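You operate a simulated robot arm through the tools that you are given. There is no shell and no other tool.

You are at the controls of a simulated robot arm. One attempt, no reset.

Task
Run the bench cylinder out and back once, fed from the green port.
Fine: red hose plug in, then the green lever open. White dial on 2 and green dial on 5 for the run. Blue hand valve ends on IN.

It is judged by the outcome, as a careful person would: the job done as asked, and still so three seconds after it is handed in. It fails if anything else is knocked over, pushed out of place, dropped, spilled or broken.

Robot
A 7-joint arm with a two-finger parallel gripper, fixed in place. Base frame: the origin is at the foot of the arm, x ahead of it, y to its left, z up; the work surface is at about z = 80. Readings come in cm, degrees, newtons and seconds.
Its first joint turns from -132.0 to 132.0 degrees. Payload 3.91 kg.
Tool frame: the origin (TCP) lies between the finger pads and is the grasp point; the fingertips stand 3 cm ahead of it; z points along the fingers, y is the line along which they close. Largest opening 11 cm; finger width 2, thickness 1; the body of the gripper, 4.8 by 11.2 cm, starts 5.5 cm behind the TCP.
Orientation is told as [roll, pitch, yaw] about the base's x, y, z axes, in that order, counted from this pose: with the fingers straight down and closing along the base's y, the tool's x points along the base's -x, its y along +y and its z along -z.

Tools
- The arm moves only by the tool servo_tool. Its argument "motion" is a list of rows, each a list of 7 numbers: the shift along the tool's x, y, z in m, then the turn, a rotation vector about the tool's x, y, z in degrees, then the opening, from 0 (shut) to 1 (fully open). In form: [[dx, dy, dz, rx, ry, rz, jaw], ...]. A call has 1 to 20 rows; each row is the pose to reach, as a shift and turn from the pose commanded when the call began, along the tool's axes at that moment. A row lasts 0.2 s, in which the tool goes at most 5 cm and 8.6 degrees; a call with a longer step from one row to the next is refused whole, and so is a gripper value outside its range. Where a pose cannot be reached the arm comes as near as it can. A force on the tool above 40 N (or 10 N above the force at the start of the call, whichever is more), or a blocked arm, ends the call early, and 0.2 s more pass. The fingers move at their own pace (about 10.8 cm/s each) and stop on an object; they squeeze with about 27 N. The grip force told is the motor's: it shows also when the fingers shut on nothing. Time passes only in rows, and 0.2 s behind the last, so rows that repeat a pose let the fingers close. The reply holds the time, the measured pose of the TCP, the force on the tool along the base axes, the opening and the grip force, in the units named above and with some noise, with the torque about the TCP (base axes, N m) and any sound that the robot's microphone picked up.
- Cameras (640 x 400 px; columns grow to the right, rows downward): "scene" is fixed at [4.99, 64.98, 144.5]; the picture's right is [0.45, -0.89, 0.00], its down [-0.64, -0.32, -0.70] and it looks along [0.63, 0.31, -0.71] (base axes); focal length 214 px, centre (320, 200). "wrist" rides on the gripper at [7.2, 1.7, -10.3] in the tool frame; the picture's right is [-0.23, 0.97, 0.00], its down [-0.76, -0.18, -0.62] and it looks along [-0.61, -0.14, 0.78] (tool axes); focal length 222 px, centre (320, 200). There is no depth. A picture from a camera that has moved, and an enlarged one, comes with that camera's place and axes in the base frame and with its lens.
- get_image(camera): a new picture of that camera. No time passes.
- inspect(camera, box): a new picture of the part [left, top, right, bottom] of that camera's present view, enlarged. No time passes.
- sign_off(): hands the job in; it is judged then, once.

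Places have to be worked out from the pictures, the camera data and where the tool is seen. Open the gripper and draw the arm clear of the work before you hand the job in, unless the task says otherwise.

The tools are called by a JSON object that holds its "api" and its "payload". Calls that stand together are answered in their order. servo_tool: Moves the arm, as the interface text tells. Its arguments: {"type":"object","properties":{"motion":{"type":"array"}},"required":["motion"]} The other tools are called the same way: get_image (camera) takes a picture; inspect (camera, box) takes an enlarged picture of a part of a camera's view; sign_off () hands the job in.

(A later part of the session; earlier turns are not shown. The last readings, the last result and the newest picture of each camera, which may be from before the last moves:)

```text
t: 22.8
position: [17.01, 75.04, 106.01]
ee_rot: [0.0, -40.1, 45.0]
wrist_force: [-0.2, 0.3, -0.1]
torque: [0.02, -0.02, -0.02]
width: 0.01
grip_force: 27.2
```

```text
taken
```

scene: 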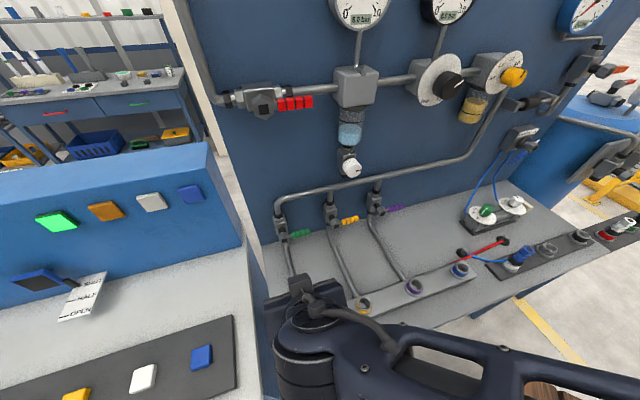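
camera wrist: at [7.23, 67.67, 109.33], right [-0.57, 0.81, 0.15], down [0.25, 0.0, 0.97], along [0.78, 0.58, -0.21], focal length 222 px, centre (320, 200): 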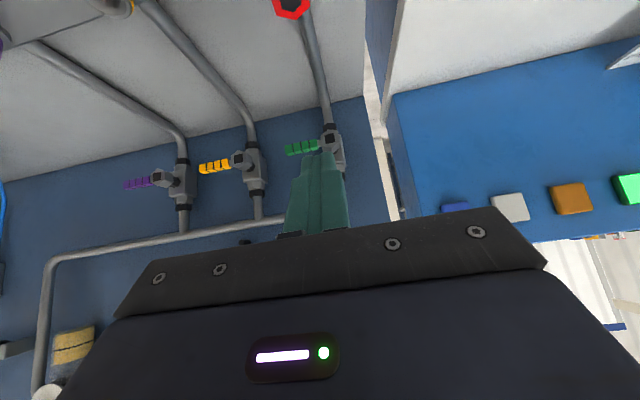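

I have a frontal view of the three levers now (the picture is upside down). I'll enlarge the green and yellow valves, since the unobstructed yellow one shows the same geometry.

{"api": "inspect", "payload": {"camera": "wrist", "box": [264, 90, 392, 170]}}

{"api": "inspect", "payload": {"camera": "wrist", "box": [110, 100, 302, 220]}}

{"api": "inspect", "payload": {"camera": "scene", "box": [260, 190, 356, 250]}}

```text
5.00 times, centred on (328, 130) of wrist
camera zoom: at [7.23, 67.67, 109.33], right [-0.57, 0.81, 0.15], down [0.25, 0.0, 0.97], along [0.78, 0.58, -0.21], focal length 1111 px, centre (280, 550)
```

zoom: 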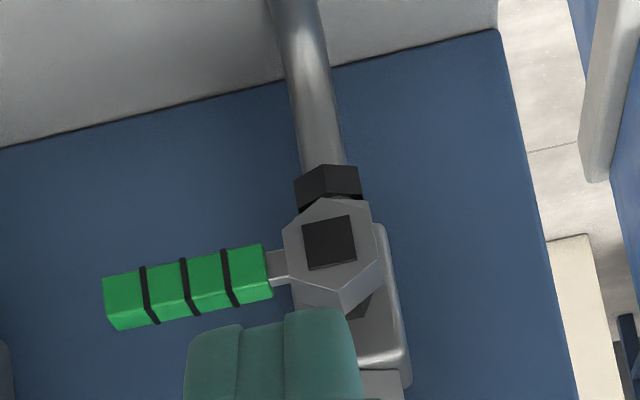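

```text
3.33 times, centred on (206, 160) of wrist
camera zoom: at [7.23, 67.67, 109.33], right [-0.57, 0.81, 0.15], down [0.25, 0.0, 0.97], along [0.78, 0.58, -0.21], focal length 740 px, centre (700, 333)
```

zoom: 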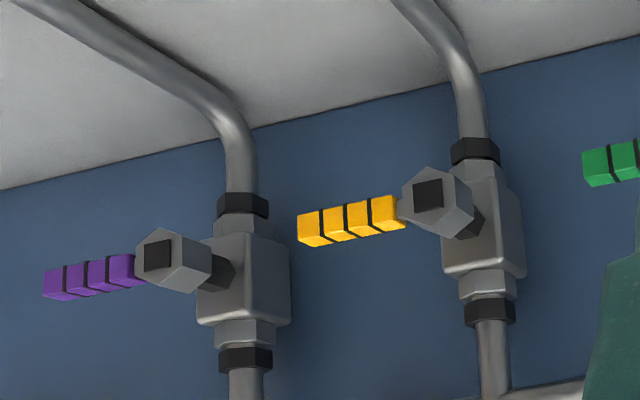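

```text
6.67 times, centred on (308, 220) of scene
camera zoom: at [4.99, 64.98, 144.5], right [0.45, -0.89, 0.0], down [-0.64, -0.32, -0.7], along [0.63, 0.31, -0.71], focal length 1430 px, centre (400, 67)
```

zoom: 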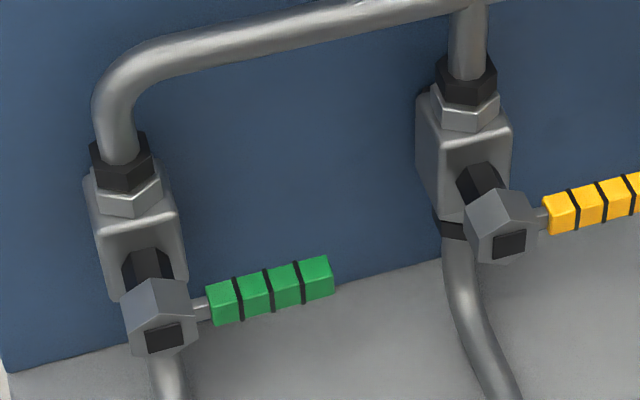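

The green valve hub is at about s = -41, n = 85, z = 93 (along-wall, toward-wall and height), and its lever points horizontally right, across its pipe, so it is closed. With the fingers shut, I'll bring the tip over the lever near its end.

{"api": "servo_tool", "payload": {"motion": [[-0.02, -0.01, 0.02, 0, 0, 0, 0], [-0.045, -0.02, 0.045, 0, 0, 0, 0], [-0.07, -0.03, 0.07, 0, 0, 0, 0], [-0.095, -0.04, 0.095, 0, 0, 0, 0], [-0.12, -0.05, 0.12, 0, 0, 0, 0], [-0.139, -0.06, 0.143, 0, 0, 0, 0], [-0.139, -0.06, 0.143, 0, 0, 0, 0]]}}

{"api": "get_image", "payload": {"camera": "wrist"}}

{"api": "inspect", "payload": {"camera": "scene", "box": [240, 170, 400, 345]}}

```text
t: 24.4
position: [35.28, 84.67, 103.95]
ee_rot: [0.0, -39.9, 44.9]
wrist_force: [0.0, -0.2, 0.0]
torque: [-0.01, -0.03, 0.01]
width: 0.0
grip_force: 27.4
```

```text
taken
camera wrist: at [25.54, 77.32, 107.16], right [-0.57, 0.81, 0.15], down [0.26, 0.0, 0.97], along [0.78, 0.58, -0.21], focal length 222 px, centre (320, 200)
```

wrist: 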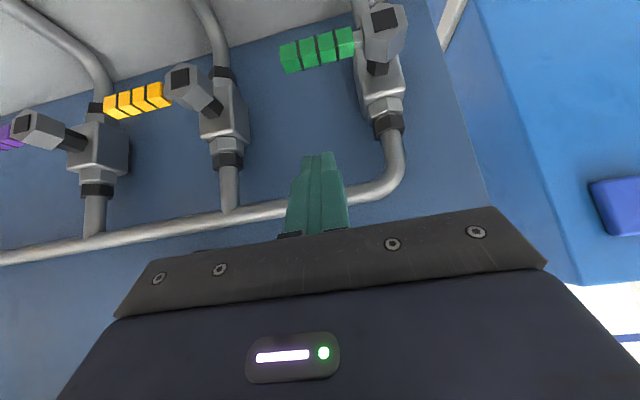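

```text
2.29 times, centred on (320, 258) of scene
camera zoom: at [4.99, 64.98, 144.5], right [0.45, -0.89, 0.0], down [-0.64, -0.32, -0.7], along [0.63, 0.31, -0.71], focal length 490 px, centre (320, 69)
```

zoom: 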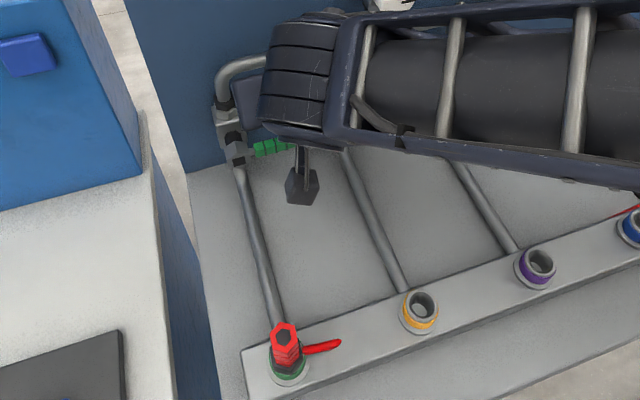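

I'm positioned above the lever. Before pushing, I'll check the plug's seating, which is now unobstructed in the scene view.

{"api": "inspect", "payload": {"camera": "scene", "box": [280, 300, 344, 340]}}

{"api": "inspect", "payload": {"camera": "scene", "box": [485, 235, 549, 275]}}

{"api": "inspect", "payload": {"camera": "wrist", "box": [250, 0, 440, 130]}}

```text
10.00 times, centred on (312, 320) of scene
camera zoom: at [4.99, 64.98, 144.5], right [0.45, -0.89, 0.0], down [-0.64, -0.32, -0.7], along [0.63, 0.31, -0.71], focal length 2145 px, centre (400, -1000)
```

zoom: 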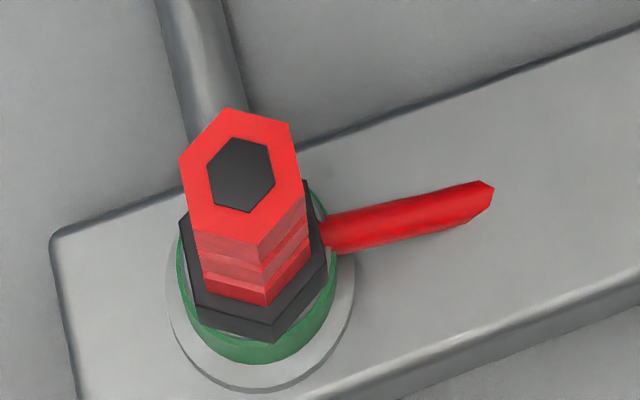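

```text
10.00 times, centred on (517, 255) of scene
camera zoom: at [4.99, 64.98, 144.5], right [0.45, -0.89, 0.0], down [-0.64, -0.32, -0.7], along [0.63, 0.31, -0.71], focal length 2145 px, centre (-1650, -350)
```

zoom: 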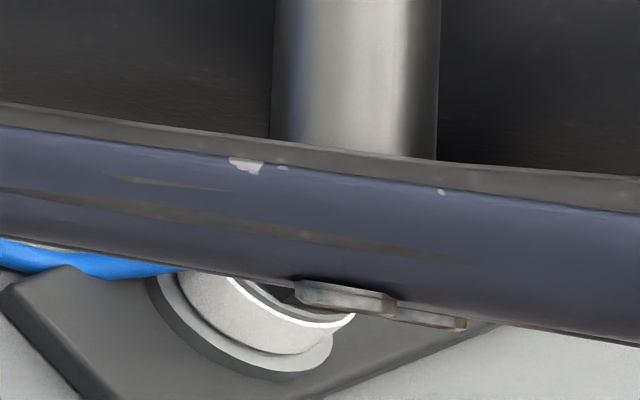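

```text
3.08 times, centred on (345, 65) of wrist
camera zoom: at [25.54, 77.32, 107.16], right [-0.57, 0.81, 0.15], down [0.26, 0.0, 0.97], along [0.78, 0.58, -0.21], focal length 684 px, centre (243, 615)
```

zoom: 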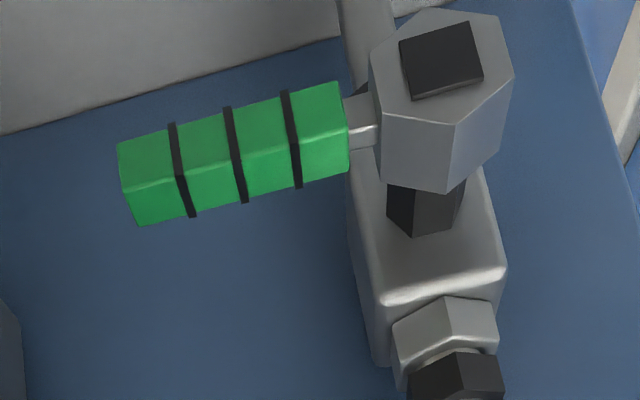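

The collar sits down in the green ring, so the plug is in. Now I'll lower the closed fingertips onto the lever and press it down gently a little to see whether it turns that way.

{"api": "servo_tool", "payload": {"motion": [[0.0129, 0, 0.0153, 0, 0, 0, 0], [0.0257, 0, 0.0306, 0, 0, 0, 0], [0.0354, 0, 0.0421, 0, 0, 0, 0], [0.0418, 0, 0.0498, 0, 0, 0, 0], [0.045, 0, 0.0536, 0, 0, 0, 0], [0.0483, 0, 0.0574, 0, 0, 0, 0], [0.0515, 0, 0.0612, 0, 0, 0, 0], [0.0547, 0, 0.0651, 0, 0, 0, 0]]}}

{"api": "get_image", "payload": {"camera": "wrist"}}

{"api": "inspect", "payload": {"camera": "scene", "box": [250, 180, 346, 255]}}

```text
t: 26.2
position: [35.31, 84.65, 95.79]
ee_rot: [0.3, -40.2, 44.9]
wrist_force: [-9.7, -21.6, 33.2]
torque: [0.0, 0.18, -0.38]
width: 0.0
grip_force: 27.1
```

```text
taken
camera wrist: at [25.52, 77.4, 99.11], right [-0.57, 0.81, 0.15], down [0.25, 0.0, 0.97], along [0.78, 0.59, -0.2], focal length 222 px, centre (320, 200)
```

wrist: 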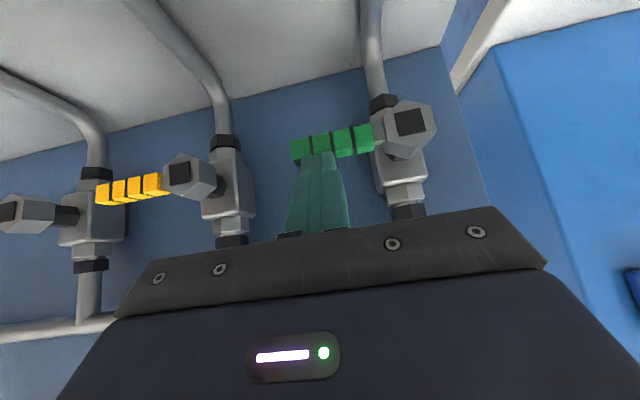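

```text
5.33 times, centred on (298, 218) of scene
camera zoom: at [4.99, 64.98, 144.5], right [0.45, -0.89, 0.0], down [-0.64, -0.32, -0.7], along [0.63, 0.31, -0.71], focal length 1144 px, centre (437, 107)
```

zoom: 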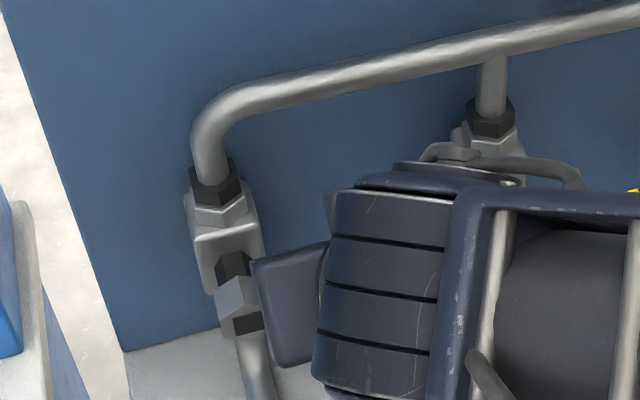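

The lever resisted with about 40 N and doesn't seem to have turned down. I'll zoom in to compare its tilt with the yellow lever.

{"api": "inspect", "payload": {"camera": "wrist", "box": [80, 90, 460, 240]}}

```text
1.68 times, centred on (270, 165) of wrist
camera zoom: at [25.52, 77.4, 99.11], right [-0.57, 0.81, 0.15], down [0.25, 0.0, 0.97], along [0.78, 0.59, -0.2], focal length 374 px, centre (404, 259)
```

zoom: 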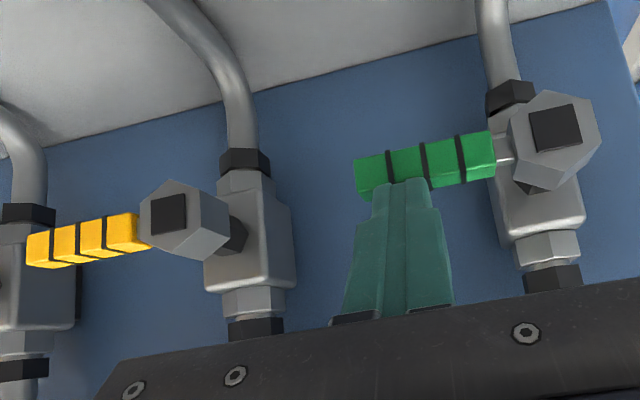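

The lever did not budge downward, so it must open upward. I'll back off and tilt to 60°, then go underneath it to push up.

{"api": "servo_tool", "payload": {"motion": [[-0.0097, 0, -0.0115, 0, 0, 0, 0], [-0.0193, 0, -0.023, 0, 0, 0, 0], [-0.0002, 0, -0.0391, 0, -5, 0, 0], [0.0174, 0, -0.0539, 0, -12, 0, 0], [0.0174, 0, -0.0539, 0, -20, 0, 0], [0.0174, 0, -0.0539, 0, -20, 0, 0]]}}

{"api": "get_image", "payload": {"camera": "wrist"}}

{"api": "inspect", "payload": {"camera": "scene", "box": [220, 150, 412, 345]}}

```text
t: 27.6
position: [31.87, 81.54, 98.47]
ee_rot: [0.1, -60.1, 44.8]
wrist_force: [1.0, -0.5, 0.0]
torque: [-0.01, 0.02, 0.03]
width: 0.01
grip_force: 27.2
```

```text
taken
camera wrist: at [21.86, 73.83, 97.48], right [-0.61, 0.77, 0.2], down [0.01, -0.24, 0.97], along [0.79, 0.59, 0.14], focal length 222 px, centre (320, 200)
```

wrist: 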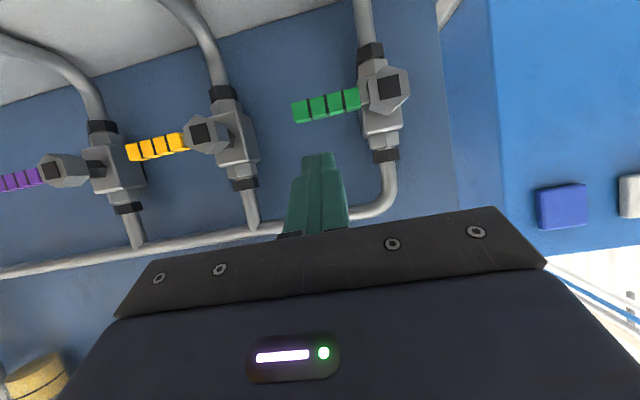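

```text
2.05 times, centred on (316, 248) of scene
camera zoom: at [4.99, 64.98, 144.5], right [0.45, -0.89, 0.0], down [-0.64, -0.32, -0.7], along [0.63, 0.31, -0.71], focal length 440 px, centre (328, 103)
```

zoom: 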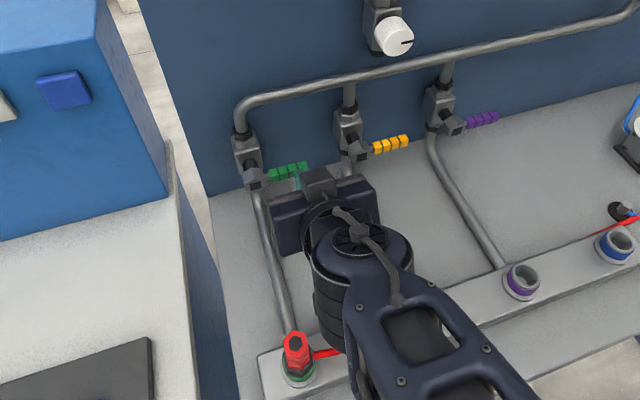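

The lever is clear and the closed fingers are level with it. I'll drop below it and then advance under it, stopping just short of contact.

{"api": "servo_tool", "payload": {"motion": [[0.0217, -0.002, 0.0125, 0, 0, 0, 0], [0.0433, -0.005, 0.025, 0, 0, 0, 0], [0.0658, -0.005, 0.038, 0, 0, 0, 0], [0.0568, -0.005, 0.0536, 0, 0, 0, 0], [0.0473, -0.005, 0.07, 0, 0, 0, 0], [0.0473, -0.005, 0.07, 0, 0, 0, 0]]}}

{"api": "get_image", "payload": {"camera": "wrist"}}

{"api": "inspect", "payload": {"camera": "scene", "box": [220, 150, 412, 345]}}

```text
t: 29.0
position: [34.65, 83.7, 90.87]
ee_rot: [0.0, -60.0, 45.0]
wrist_force: [0.7, 0.3, -0.5]
torque: [0.01, 0.01, 0.01]
width: 0.02
grip_force: 26.8
```

```text
taken
camera wrist: at [24.72, 76.09, 89.78], right [-0.61, 0.77, 0.2], down [0.01, -0.24, 0.97], along [0.79, 0.59, 0.13], focal length 222 px, centre (320, 200)
```

wrist: 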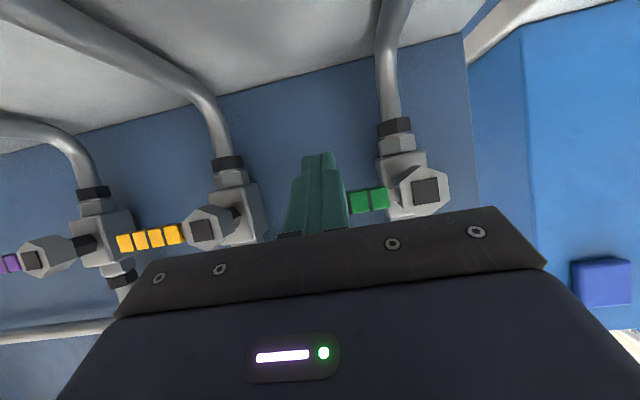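

```text
2.05 times, centred on (316, 248) of scene
camera zoom: at [4.99, 64.98, 144.5], right [0.45, -0.89, 0.0], down [-0.64, -0.32, -0.7], along [0.63, 0.31, -0.71], focal length 440 px, centre (328, 103)
```

zoom: 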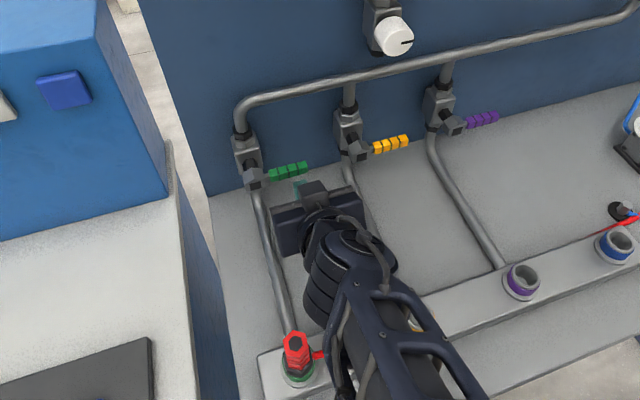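

I'm under the lever with no contact. I'll push up in small steps and watch the force.

{"api": "servo_tool", "payload": {"motion": [[-0.0043, 0, -0.0025, 0, 0, 0, 0], [-0.0087, 0, -0.005, 0, 0, 0, 0], [-0.013, 0, -0.0075, 0, 0, 0, 0], [-0.0173, 0, -0.01, 0, 0, 0, 0], [-0.0216, 0, -0.0125, 0, 0, 0, 0], [-0.026, 0, -0.015, 0, 0, 0, 0]]}}

{"api": "get_image", "payload": {"camera": "wrist"}}

{"api": "inspect", "payload": {"camera": "scene", "box": [250, 180, 378, 260]}}

```text
t: 30.4
position: [34.9, 83.7, 93.98]
ee_rot: [0.0, -60.0, 45.2]
wrist_force: [0.1, 0.0, -0.4]
torque: [0.02, 0.03, 0.01]
width: 0.0
grip_force: 27.3
```

```text
taken
camera wrist: at [24.86, 76.08, 92.85], right [-0.61, 0.77, 0.2], down [0.01, -0.24, 0.97], along [0.79, 0.59, 0.13], focal length 222 px, centre (320, 200)
```

wrist: 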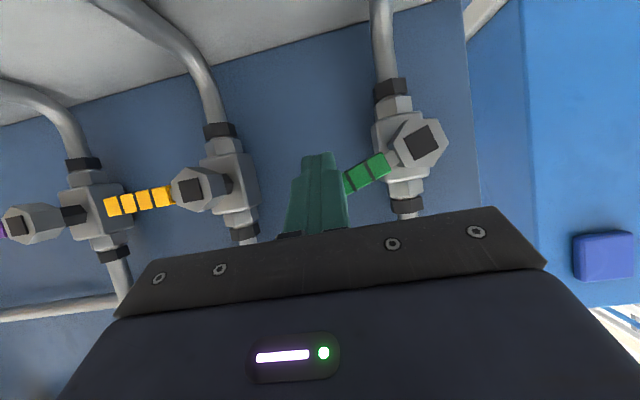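

```text
5.00 times, centred on (314, 220) of scene
camera zoom: at [4.99, 64.98, 144.5], right [0.45, -0.89, 0.0], down [-0.64, -0.32, -0.7], along [0.63, 0.31, -0.71], focal length 1072 px, centre (350, 100)
```

zoom: 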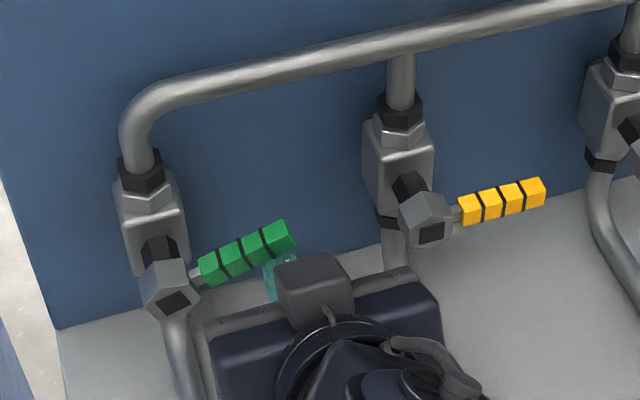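

The green lever turns up freely with almost no force. I'll continue pushing it along its arc to vertical.

{"api": "servo_tool", "payload": {"motion": [[-0.0074, 0.0021, -0.0043, 0, 0, 0, 0], [-0.015, 0.0064, -0.0087, 0, 0, 0, 0], [-0.0218, 0.0121, -0.0126, 0, 0, 0, 0], [-0.0276, 0.0191, -0.016, 0, 0, 0, 0], [-0.0341, 0.0315, -0.0197, 0, 0, 0, 0], [-0.0362, 0.0379, -0.0209, 0, 0, 0, 0], [-0.0377, 0.0455, -0.0218, 0, 0, 0, 0], [-0.0379, 0.0485, -0.0219, 0, 0, 0, 0]]}}

{"api": "get_image", "payload": {"camera": "wrist"}}

{"api": "inspect", "payload": {"camera": "scene", "box": [250, 180, 378, 260]}}

```text
t: 32.2
position: [31.45, 86.95, 98.2]
ee_rot: [0.0, -60.0, 45.0]
wrist_force: [2.7, -5.5, -0.5]
torque: [-0.1, -0.01, -0.1]
width: 0.03
grip_force: 27.4
```

```text
taken
camera wrist: at [21.46, 79.49, 97.25], right [-0.61, 0.77, 0.2], down [0.01, -0.24, 0.97], along [0.79, 0.59, 0.13], focal length 222 px, centre (320, 200)
```

wrist: 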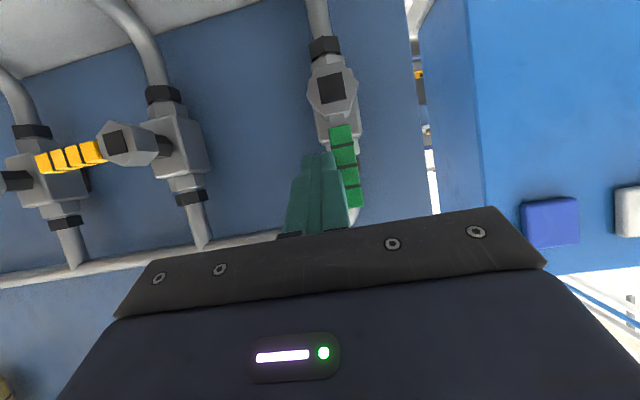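

```text
5.00 times, centred on (314, 220) of scene
camera zoom: at [4.99, 64.98, 144.5], right [0.45, -0.89, 0.0], down [-0.64, -0.32, -0.7], along [0.63, 0.31, -0.71], focal length 1072 px, centre (350, 100)
```

zoom: 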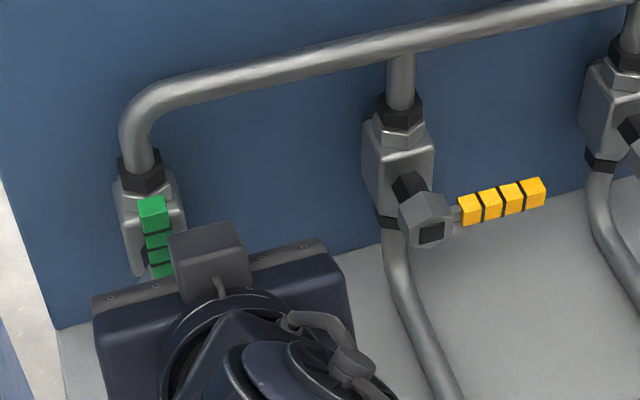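

The lever is standing vertical with slight resistance of about 6 N. I'll nudge it a bit further to confirm it is against its stop.

{"api": "servo_tool", "payload": {"motion": [[0, 0.003, 0, 0, 0, 0, 0], [0, 0.006, 0, 0, 0, 0, 0], [0, 0.006, 0, 0, 0, 0, 0]]}}

{"api": "inspect", "payload": {"camera": "scene", "box": [250, 180, 346, 240]}}

{"api": "inspect", "payload": {"camera": "wrist", "box": [240, 30, 400, 230]}}

```text
t: 32.8
position: [31.58, 87.21, 98.22]
ee_rot: [-0.4, -59.9, 44.9]
wrist_force: [5.4, -3.3, 1.6]
torque: [-0.01, -0.06, -0.19]
width: 0.0
grip_force: 27.4
stopped in row 2: the force on the tool passed its limit at 44 N (the readings are from after the stop); the commanded pose is now the measured one
```

```text
6.67 times, centred on (298, 210) of scene
camera zoom: at [4.99, 64.98, 144.5], right [0.45, -0.89, 0.0], down [-0.64, -0.32, -0.7], along [0.63, 0.31, -0.71], focal length 1430 px, centre (467, 133)
```

zoom: 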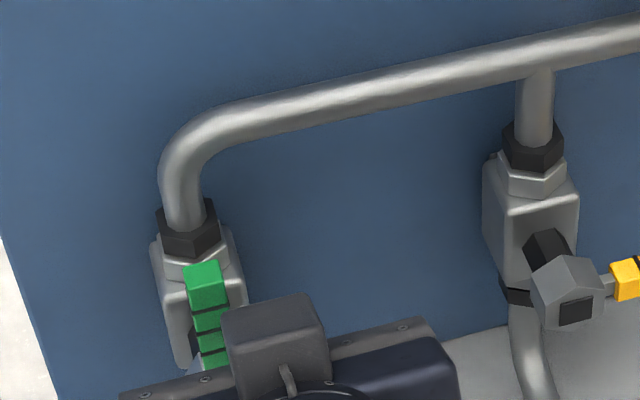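

```text
2.00 times, centred on (320, 130) of wrist
camera zoom: at [21.49, 79.68, 97.19], right [-0.6, 0.77, 0.19], down [0.01, -0.23, 0.97], along [0.8, 0.59, 0.13], focal length 444 px, centre (320, 340)
```

zoom: 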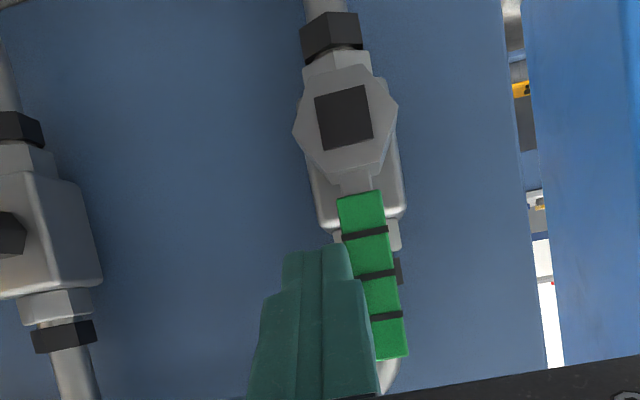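

The lever is against its stop, in line with the pipe, so the green valve is open. I'll back out, return the tool upright, and travel towards the dials.

{"api": "servo_tool", "payload": {"motion": [[0, -0.01, 0, 0, 0, 0, 0], [0.015, -0.02, -0.026, 0, 0, 0, 0], [0.03, -0.02, -0.052, 0, 0, 0, 0], [-0.0046, -0.02, -0.072, 0, 0, 0, 0], [-0.0393, -0.02, -0.092, 0, 0, 0, 0], [-0.0503, -0.03, -0.1329, 0, 0, 0, 0], [-0.0439, -0.05, -0.1639, 0, 8.5, 0, 0], [-0.0439, -0.09, -0.1639, 0, 17, 0, 0], [-0.0439, -0.13, -0.1639, 0, 25.5, 0, 0], [-0.0439, -0.17, -0.1639, 0, 34, 0, 0], [-0.0439, -0.21, -0.1639, 0, 42.5, 0, 0], [-0.0439, -0.25, -0.1639, 0, 51, 0, 0], [-0.0439, -0.29, -0.1639, 0, 59.5, 0, 0], [-0.0439, -0.33, -0.1639, 0, 60, 0, 0], [-0.0439, -0.37, -0.1639, 0, 60, 0, 0], [-0.0439, -0.41, -0.1639, 0, 60, 0, 0], [-0.0439, -0.45, -0.1639, 0, 60, 0, 0], [-0.0439, -0.49, -0.1639, 0, 60, 0, 0], [-0.0439, -0.53, -0.1639, 0, 60, 0, 0], [-0.0439, -0.55, -0.1639, 0, 60, 0, 0]]}}

{"api": "get_image", "payload": {"camera": "wrist"}}

{"api": "get_image", "payload": {"camera": "scene"}}

```text
t: 37.0
position: [61.55, 39.76, 110.27]
ee_rot: [-0.1, 0.2, 44.6]
wrist_force: [-0.4, 0.0, 0.0]
torque: [-0.02, -0.04, 0.0]
width: 0.0
grip_force: 27.2
```

```text
taken
camera wrist: at [55.24, 35.99, 120.67], right [-0.52, 0.85, 0.0], down [0.67, 0.41, 0.62], along [0.53, 0.32, -0.78], focal length 222 px, centre (320, 200)
```

wrist: 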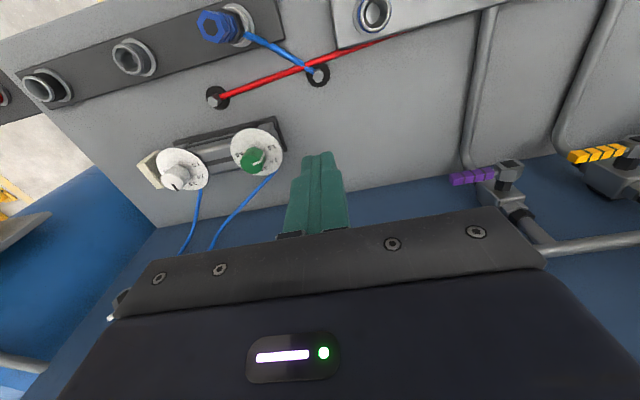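

```text
taken
```

scene: 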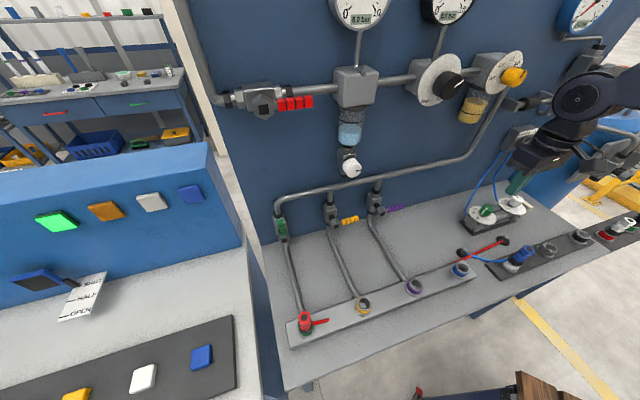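

The red plug sits in the green port and the green lever is vertical. I'll zoom in on the dials and the gauges.

{"api": "inspect", "payload": {"camera": "wrist", "box": [130, 110, 290, 210]}}

{"api": "inspect", "payload": {"camera": "scene", "box": [455, 185, 535, 235]}}

{"api": "inspect", "payload": {"camera": "scene", "box": [320, 0, 640, 100]}}

```text
4.00 times, centred on (210, 160) of wrist
camera zoom: at [55.24, 35.99, 120.67], right [-0.52, 0.85, 0.0], down [0.67, 0.41, 0.62], along [0.53, 0.32, -0.78], focal length 888 px, centre (760, 360)
```

zoom: 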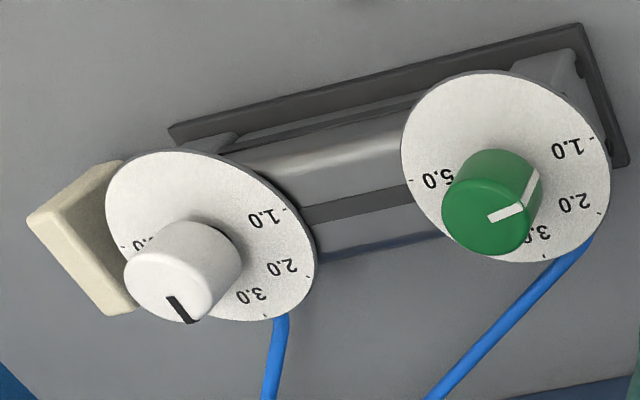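

```text
8.00 times, centred on (495, 210) of scene
camera zoom: at [4.99, 64.98, 144.5], right [0.45, -0.89, 0.0], down [-0.64, -0.32, -0.7], along [0.63, 0.31, -0.71], focal length 1716 px, centre (-1080, 120)
```

zoom: 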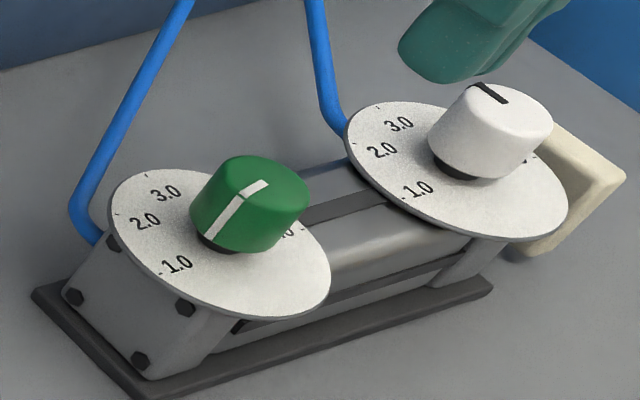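

```text
2.00 times, centred on (480, 50) of scene
camera zoom: at [4.99, 64.98, 144.5], right [0.45, -0.89, 0.0], down [-0.64, -0.32, -0.7], along [0.63, 0.31, -0.71], focal length 429 px, centre (0, 500)
```

zoom: 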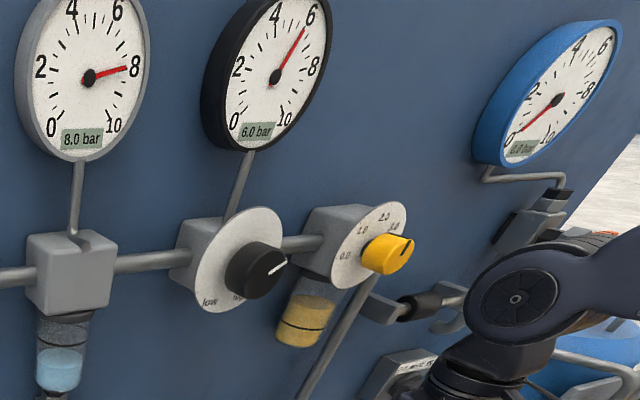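

The gauges are unchanged (8.0, 6.0 and 0.0 bar). I'll move to hover in front of the two dials for a steeper, closer look at their scales.

{"api": "servo_tool", "payload": {"motion": [[0, -0.03, 0, 0, 0, 0.4, 0], [0, -0.07, 0, 0, 0, 0.4, 0.2], [0, -0.11, 0.01, 0, 0, 0.4, 0.4], [0, -0.15, 0.02, 0, 0, 0.4, 0.6], [0, -0.19, 0.03, 0, 0, 0.4, 0.6], [0, -0.22, 0.04, 0, 0, 0.4, 0.6], [0, -0.236, 0.04, 0, 0, 0.4, 0.6], [0, -0.236, 0.04, 0, 0, 0.4, 0.6]]}}

{"api": "get_image", "payload": {"camera": "wrist"}}

{"api": "inspect", "payload": {"camera": "wrist", "box": [230, 60, 430, 185]}}

{"api": "inspect", "payload": {"camera": "scene", "box": [455, 185, 535, 235]}}

```text
t: 38.8
position: [78.17, 22.85, 106.39]
ee_rot: [-0.1, 0.1, 44.1]
wrist_force: [-0.3, -0.4, -0.6]
torque: [0.01, -0.03, 0.03]
width: 6.62
grip_force: 0.0
```

```text
taken
camera wrist: at [71.93, 19.21, 116.83], right [-0.52, 0.86, 0.0], down [0.67, 0.41, 0.62], along [0.53, 0.32, -0.78], focal length 222 px, centre (320, 200)
```

wrist: 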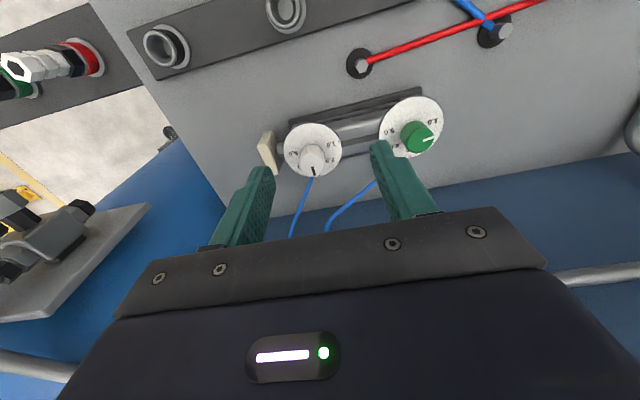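

```text
3.20 times, centred on (330, 122) of wrist
camera zoom: at [71.93, 19.21, 116.83], right [-0.52, 0.86, 0.0], down [0.67, 0.41, 0.62], along [0.53, 0.32, -0.78], focal length 711 px, centre (288, 448)
```

zoom: 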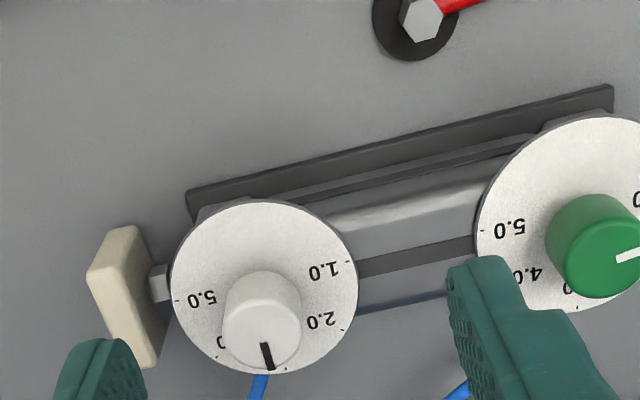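

```text
8.00 times, centred on (495, 210) of scene
camera zoom: at [4.99, 64.98, 144.5], right [0.45, -0.89, 0.0], down [-0.64, -0.32, -0.7], along [0.63, 0.31, -0.71], focal length 1716 px, centre (-1080, 120)
```

zoom: 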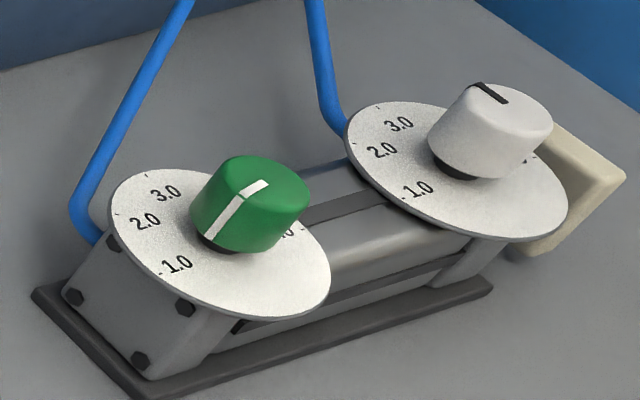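

From two wrist views, the white dial is centred at about s = 42.0, n = 78.45 and the green at s = 28.0, with discs at z ≈ 86.7 and knob tops near 90.8. The scale reads clockwise at about 45° per unit. I'll zoom further to read each pointer precisely.

{"api": "inspect", "payload": {"camera": "wrist", "box": [280, 110, 350, 180]}}

{"api": "inspect", "payload": {"camera": "wrist", "box": [370, 85, 450, 165]}}

{"api": "inspect", "payload": {"camera": "scene", "box": [495, 192, 530, 217]}}

{"api": "inspect", "payload": {"camera": "scene", "box": [465, 200, 500, 225]}}

```text
5.71 times, centred on (315, 145) of wrist
camera zoom: at [71.93, 19.21, 116.83], right [-0.52, 0.86, 0.0], down [0.67, 0.41, 0.62], along [0.53, 0.32, -0.78], focal length 1269 px, centre (349, 514)
```

zoom: 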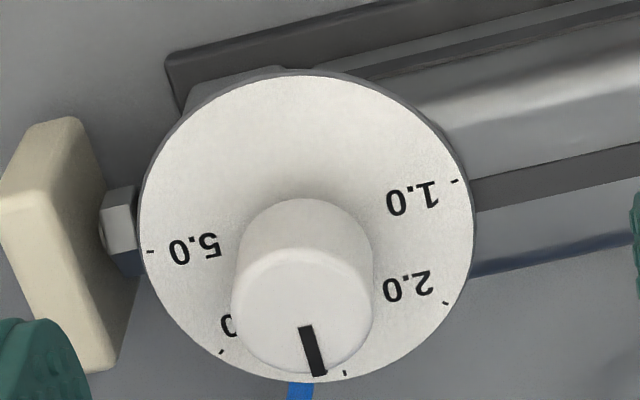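

```text
5.00 times, centred on (410, 125) of wrist
camera zoom: at [71.93, 19.21, 116.83], right [-0.52, 0.86, 0.0], down [0.67, 0.41, 0.62], along [0.53, 0.32, -0.78], focal length 1111 px, centre (-130, 575)
```

zoom: 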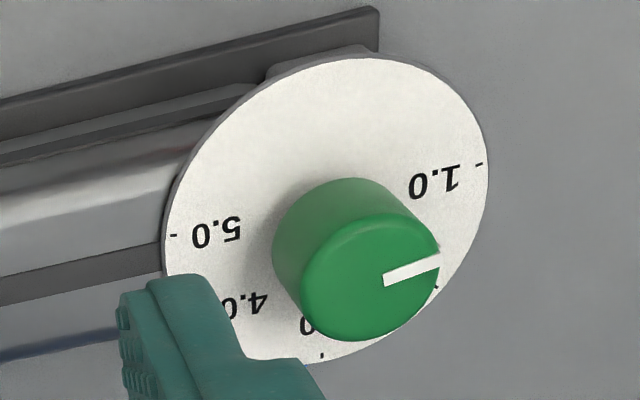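

```text
16.00 times, centred on (512, 204) of scene
camera zoom: at [4.99, 64.98, 144.5], right [0.45, -0.89, 0.0], down [-0.64, -0.32, -0.7], along [0.63, 0.31, -0.71], focal length 3432 px, centre (-2760, 128)
```

zoom: 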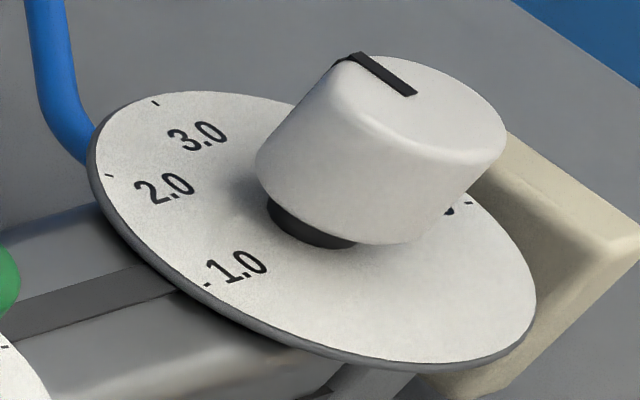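

```text
16.00 times, centred on (482, 212) of scene
camera zoom: at [4.99, 64.98, 144.5], right [0.45, -0.89, 0.0], down [-0.64, -0.32, -0.7], along [0.63, 0.31, -0.71], focal length 3432 px, centre (-2280, 0)
```

zoom: 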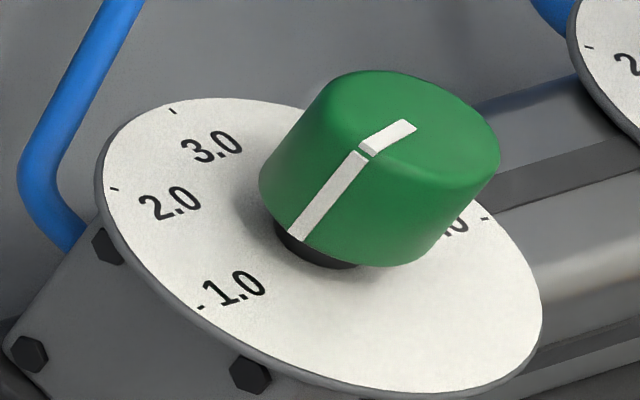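

The 16× views give clear readings: the ticks are 50° apart (3.0 faces the wall), the white pointer is at 3.0 and the green pointer is at 1.0. White therefore needs +50° CCW and green 200° CW. I'll move over the white knob and check centring.

{"api": "servo_tool", "payload": {"motion": [[-0.02, -0.008, 0, 0, 0, -0.9, 0.6], [-0.045, -0.016, 0.01, 0, 0, -0.9, 0.6], [-0.065, -0.024, 0.03, 0, 0, -0.9, 0.6], [-0.0742, -0.0281, 0.05, 0, 0, -0.9, 0.6], [-0.0742, -0.0281, 0.07, 0, 0, -0.9, 0.6], [-0.0742, -0.0281, 0.07, 0, 0, -0.9, 0.6]]}}

{"api": "get_image", "payload": {"camera": "wrist"}}

{"api": "inspect", "payload": {"camera": "wrist", "box": [260, 80, 380, 180]}}

{"api": "inspect", "payload": {"camera": "scene", "box": [440, 100, 600, 225]}}

```text
t: 40.2
position: [85.28, 26.0, 99.47]
ee_rot: [-0.3, 0.0, 45.1]
wrist_force: [0.0, 0.0, 0.6]
torque: [-0.04, 0.04, -0.04]
width: 6.6
grip_force: 0.1
```

```text
taken
camera wrist: at [79.11, 22.15, 109.81], right [-0.53, 0.85, 0.0], down [0.66, 0.42, 0.62], along [0.53, 0.33, -0.78], focal length 222 px, centre (320, 200)
```

wrist: 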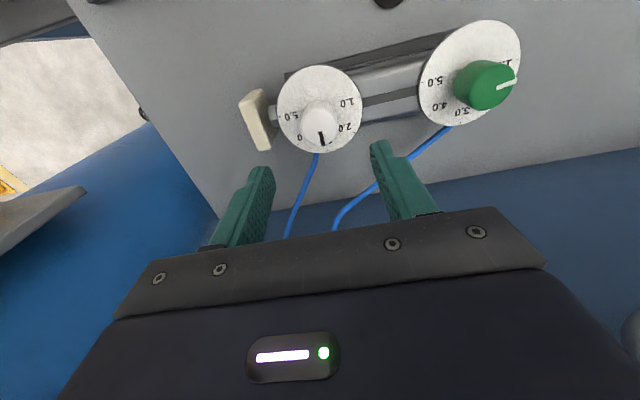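

```text
4.00 times, centred on (320, 130) of wrist
camera zoom: at [79.11, 22.15, 109.81], right [-0.53, 0.85, 0.0], down [0.66, 0.42, 0.62], along [0.53, 0.33, -0.78], focal length 888 px, centre (320, 480)
```

zoom: 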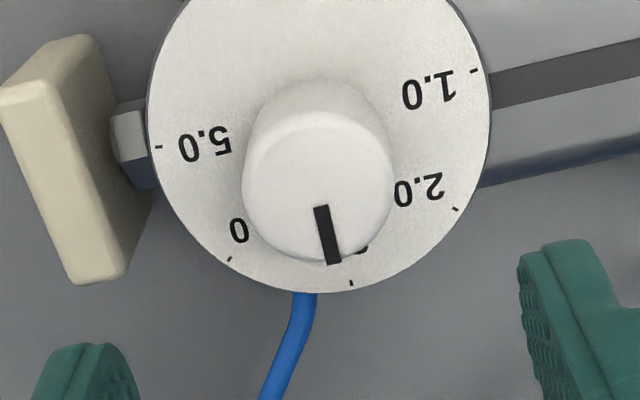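

```text
3.20 times, centred on (520, 162) of scene
camera zoom: at [4.99, 64.98, 144.5], right [0.45, -0.89, 0.0], down [-0.64, -0.32, -0.7], along [0.63, 0.31, -0.71], focal length 686 px, centre (-320, 320)
```

zoom: 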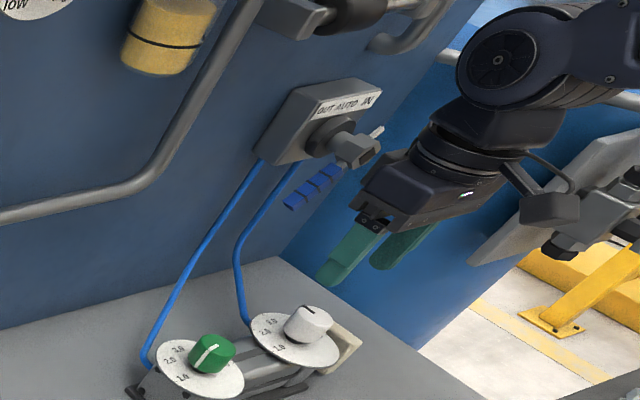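

The tick geometry shows the white dial's centre within 0.05 cm of the tool axis, with the knob top near z = 90. I'll descend to TCP z ≈ 90.35, keeping the tips off the disc, and close on the knob.

{"api": "servo_tool", "payload": {"motion": [[0, 0, 0.025, 0, 0, 0, 0.6], [0, 0, 0.05, 0, 0, 0, 0.6], [0, 0, 0.07, 0, 0, 0, 0.6], [0, 0, 0.085, 0, 0, 0, 0.6], [0, 0, 0.0912, 0, 0, 0, 0.6], [0, 0, 0.0912, 0, 0, 0, 0.6]]}}

{"api": "get_image", "payload": {"camera": "wrist"}}

{"api": "inspect", "payload": {"camera": "scene", "box": [450, 130, 578, 230]}}

```text
t: 41.6
position: [85.35, 26.07, 90.4]
ee_rot: [-0.2, 0.1, 45.1]
wrist_force: [0.1, 0.3, 0.6]
torque: [0.0, 0.01, 0.0]
width: 6.6
grip_force: 0.0
```

```text
taken
camera wrist: at [79.05, 22.1, 100.76], right [-0.53, 0.85, 0.0], down [0.66, 0.42, 0.62], along [0.53, 0.33, -0.78], focal length 222 px, centre (320, 200)
```

wrist: 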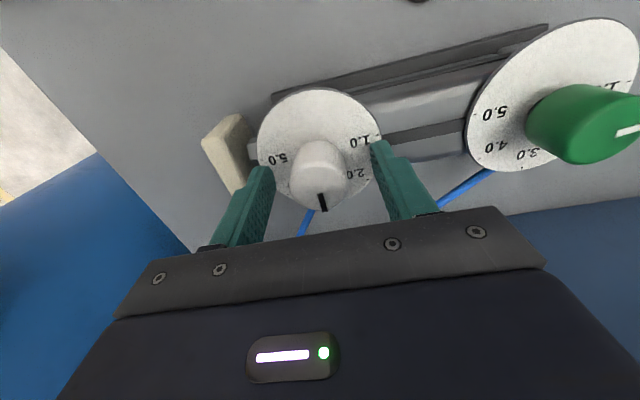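

```text
4.00 times, centred on (514, 180) of scene
camera zoom: at [4.99, 64.98, 144.5], right [0.45, -0.89, 0.0], down [-0.64, -0.32, -0.7], along [0.63, 0.31, -0.71], focal length 858 px, centre (-456, 280)
```

zoom: 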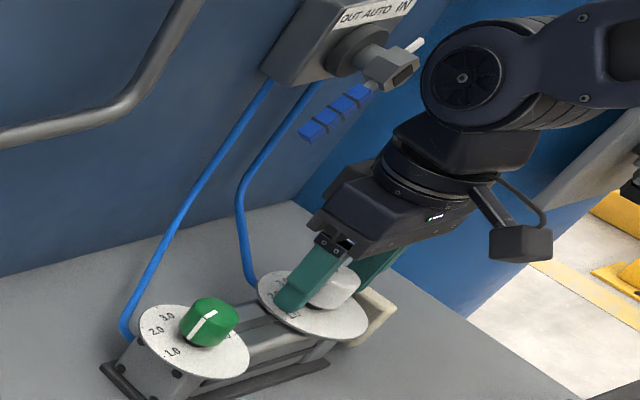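

I'm around the white knob with no contact. Closing on it.

{"api": "servo_tool", "payload": {"motion": [[0, 0, 0, 0, 0, 0, 0.4], [0, 0, 0, 0, 0, 0, 0.3], [0, 0, 0, 0, 0, 0, 0.2], [0, 0, 0, 0, 0, 0, 0.1], [0, 0, 0, 0, 0, 0, 0]]}}

{"api": "inspect", "payload": {"camera": "wrist", "box": [240, 80, 400, 230]}}

```text
t: 42.8
position: [85.27, 25.95, 90.36]
ee_rot: [-0.1, 0.1, 45.2]
wrist_force: [2.2, -2.5, -1.4]
torque: [0.38, 0.22, 0.03]
width: 3.32
grip_force: 44.8
```

```text
2.67 times, centred on (320, 155) of wrist
camera zoom: at [79.07, 22.08, 100.77], right [-0.53, 0.85, 0.0], down [0.66, 0.42, 0.62], along [0.53, 0.33, -0.78], focal length 592 px, centre (320, 320)
```

zoom: 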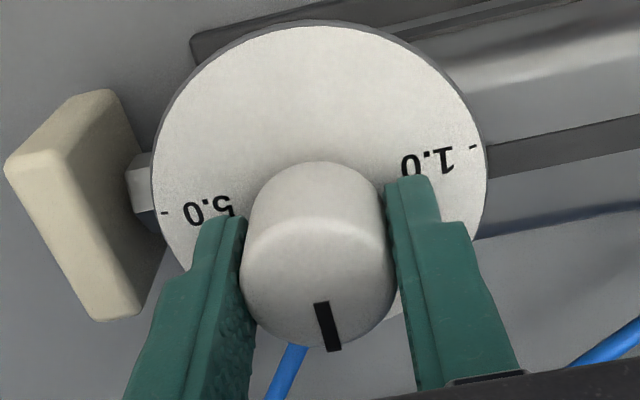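

Good grip (3.32 cm, little side force). Rotating +50° (CCW seen from above) towards 2.0.

{"api": "servo_tool", "payload": {"motion": [[0, 0, 0, 0, 0, -5, 0], [0, 0, 0, 0, 0, -11, 0], [0, 0, 0, 0, 0, -17, 0], [0, 0, 0, 0, 0, -23, 0], [0, 0, 0, 0, 0, -29, 0], [0, 0, 0, 0, 0, -35, 0], [0, 0, 0, 0, 0, -41, 0], [0, 0, 0, 0, 0, -46, 0], [0, 0, 0, 0, 0, -50, 0], [0, 0, 0, 0, 0, -50, 0]]}}

{"api": "get_image", "payload": {"camera": "wrist"}}

{"api": "inspect", "payload": {"camera": "scene", "box": [450, 130, 578, 230]}}

```text
t: 45.0
position: [85.2, 26.08, 90.41]
ee_rot: [-0.1, 0.2, 95.2]
wrist_force: [-32.6, 5.5, 3.9]
torque: [0.01, 0.29, -0.06]
width: 3.29
grip_force: 45.2
```

```text
taken
camera wrist: at [84.25, 18.81, 100.78], right [-0.99, 0.14, 0.0], down [0.11, 0.78, 0.62], along [0.09, 0.61, -0.78], focal length 222 px, centre (320, 200)
```

wrist: 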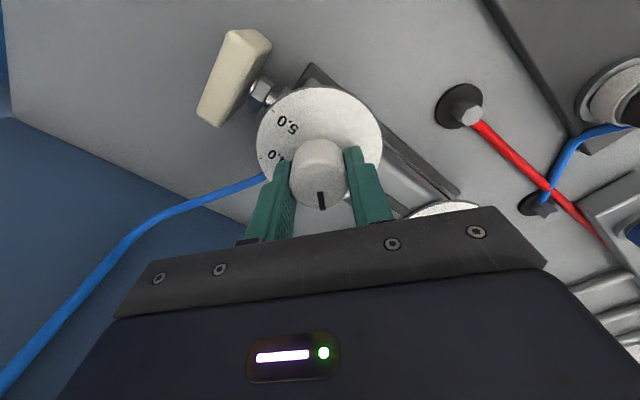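

```text
4.00 times, centred on (514, 180) of scene
camera zoom: at [4.99, 64.98, 144.5], right [0.45, -0.89, 0.0], down [-0.64, -0.32, -0.7], along [0.63, 0.31, -0.71], focal length 858 px, centre (-456, 280)
```

zoom: 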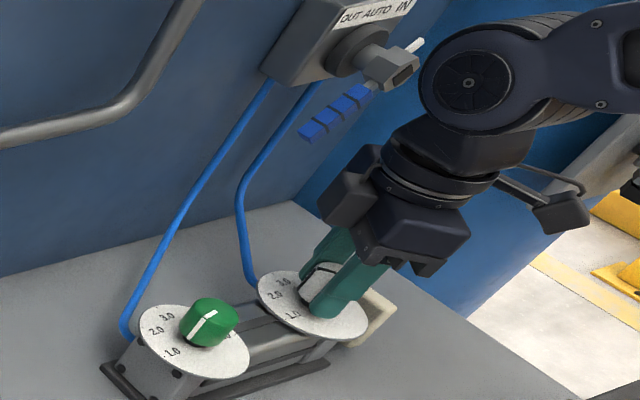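

The knob turned with the gripper. I'll release, rise, and read the dial.

{"api": "servo_tool", "payload": {"motion": [[0, 0, 0, 0, 0, -50, 0.3], [0, 0, 0, 0, 0, -50, 0.6], [0, 0, 0, 0, 0, -50, 0.6]]}}

```text
refused: row 1 steps farther than a row can; nothing moved
```

That was refused because turns count from the present pose. I'll send it again without the turn.

{"api": "servo_tool", "payload": {"motion": [[0, 0, 0, 0, 0, 0, 0.3], [0, 0, 0, 0, 0, 0, 0.6], [0, 0, 0, 0, 0, 0, 0.6], [0, 0, -0.02, 0, 0, 0, 0.6], [0, 0, -0.05, 0, 0, 0, 0.6], [0, 0, -0.08, 0, 0, 0, 0.6], [0, 0, -0.09, 0, 0, 0, 0.6]]}}

{"api": "get_image", "payload": {"camera": "wrist"}}

{"api": "inspect", "payload": {"camera": "wrist", "box": [260, 80, 380, 180]}}

{"api": "inspect", "payload": {"camera": "scene", "box": [495, 190, 535, 215]}}

```text
t: 46.6
position: [85.52, 25.99, 99.41]
ee_rot: [0.1, 0.1, 95.1]
wrist_force: [0.5, 0.2, -0.4]
torque: [0.01, 0.02, 0.02]
width: 6.6
grip_force: 0.1
```

```text
taken
camera wrist: at [84.5, 18.75, 109.74], right [-0.99, 0.14, 0.0], down [0.11, 0.78, 0.62], along [0.09, 0.61, -0.78], focal length 222 px, centre (320, 200)
```

wrist: 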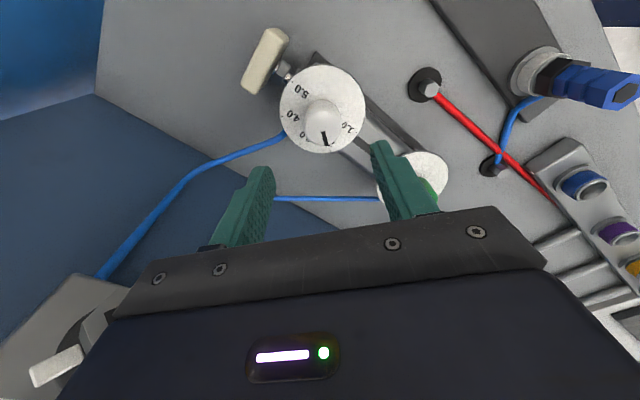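

```text
4.00 times, centred on (320, 130) of wrist
camera zoom: at [84.5, 18.75, 109.74], right [-0.99, 0.14, 0.0], down [0.11, 0.78, 0.62], along [0.09, 0.61, -0.78], focal length 888 px, centre (320, 480)
```

zoom: 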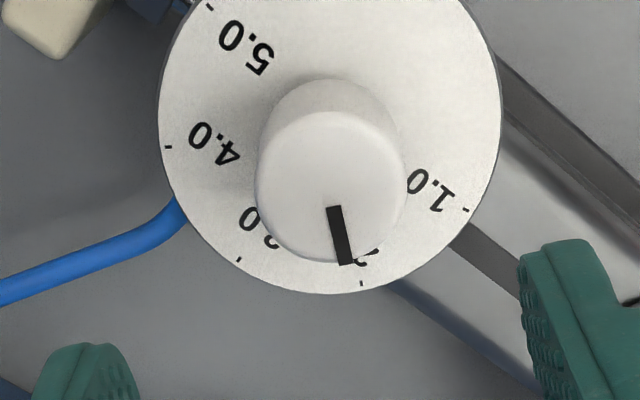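

```text
16.00 times, centred on (515, 202) of scene
camera zoom: at [4.99, 64.98, 144.5], right [0.45, -0.89, 0.0], down [-0.64, -0.32, -0.7], along [0.63, 0.31, -0.71], focal length 3432 px, centre (-2800, 160)
```

zoom: 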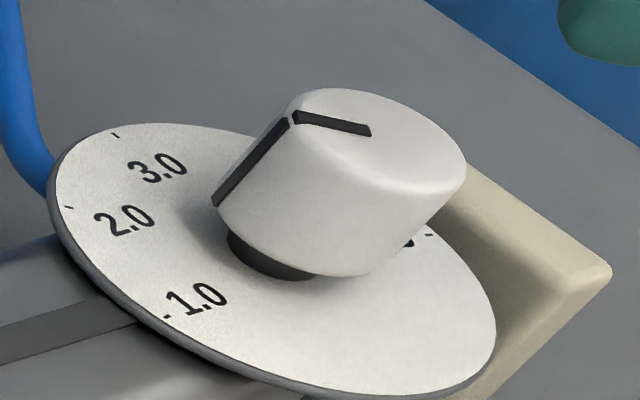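

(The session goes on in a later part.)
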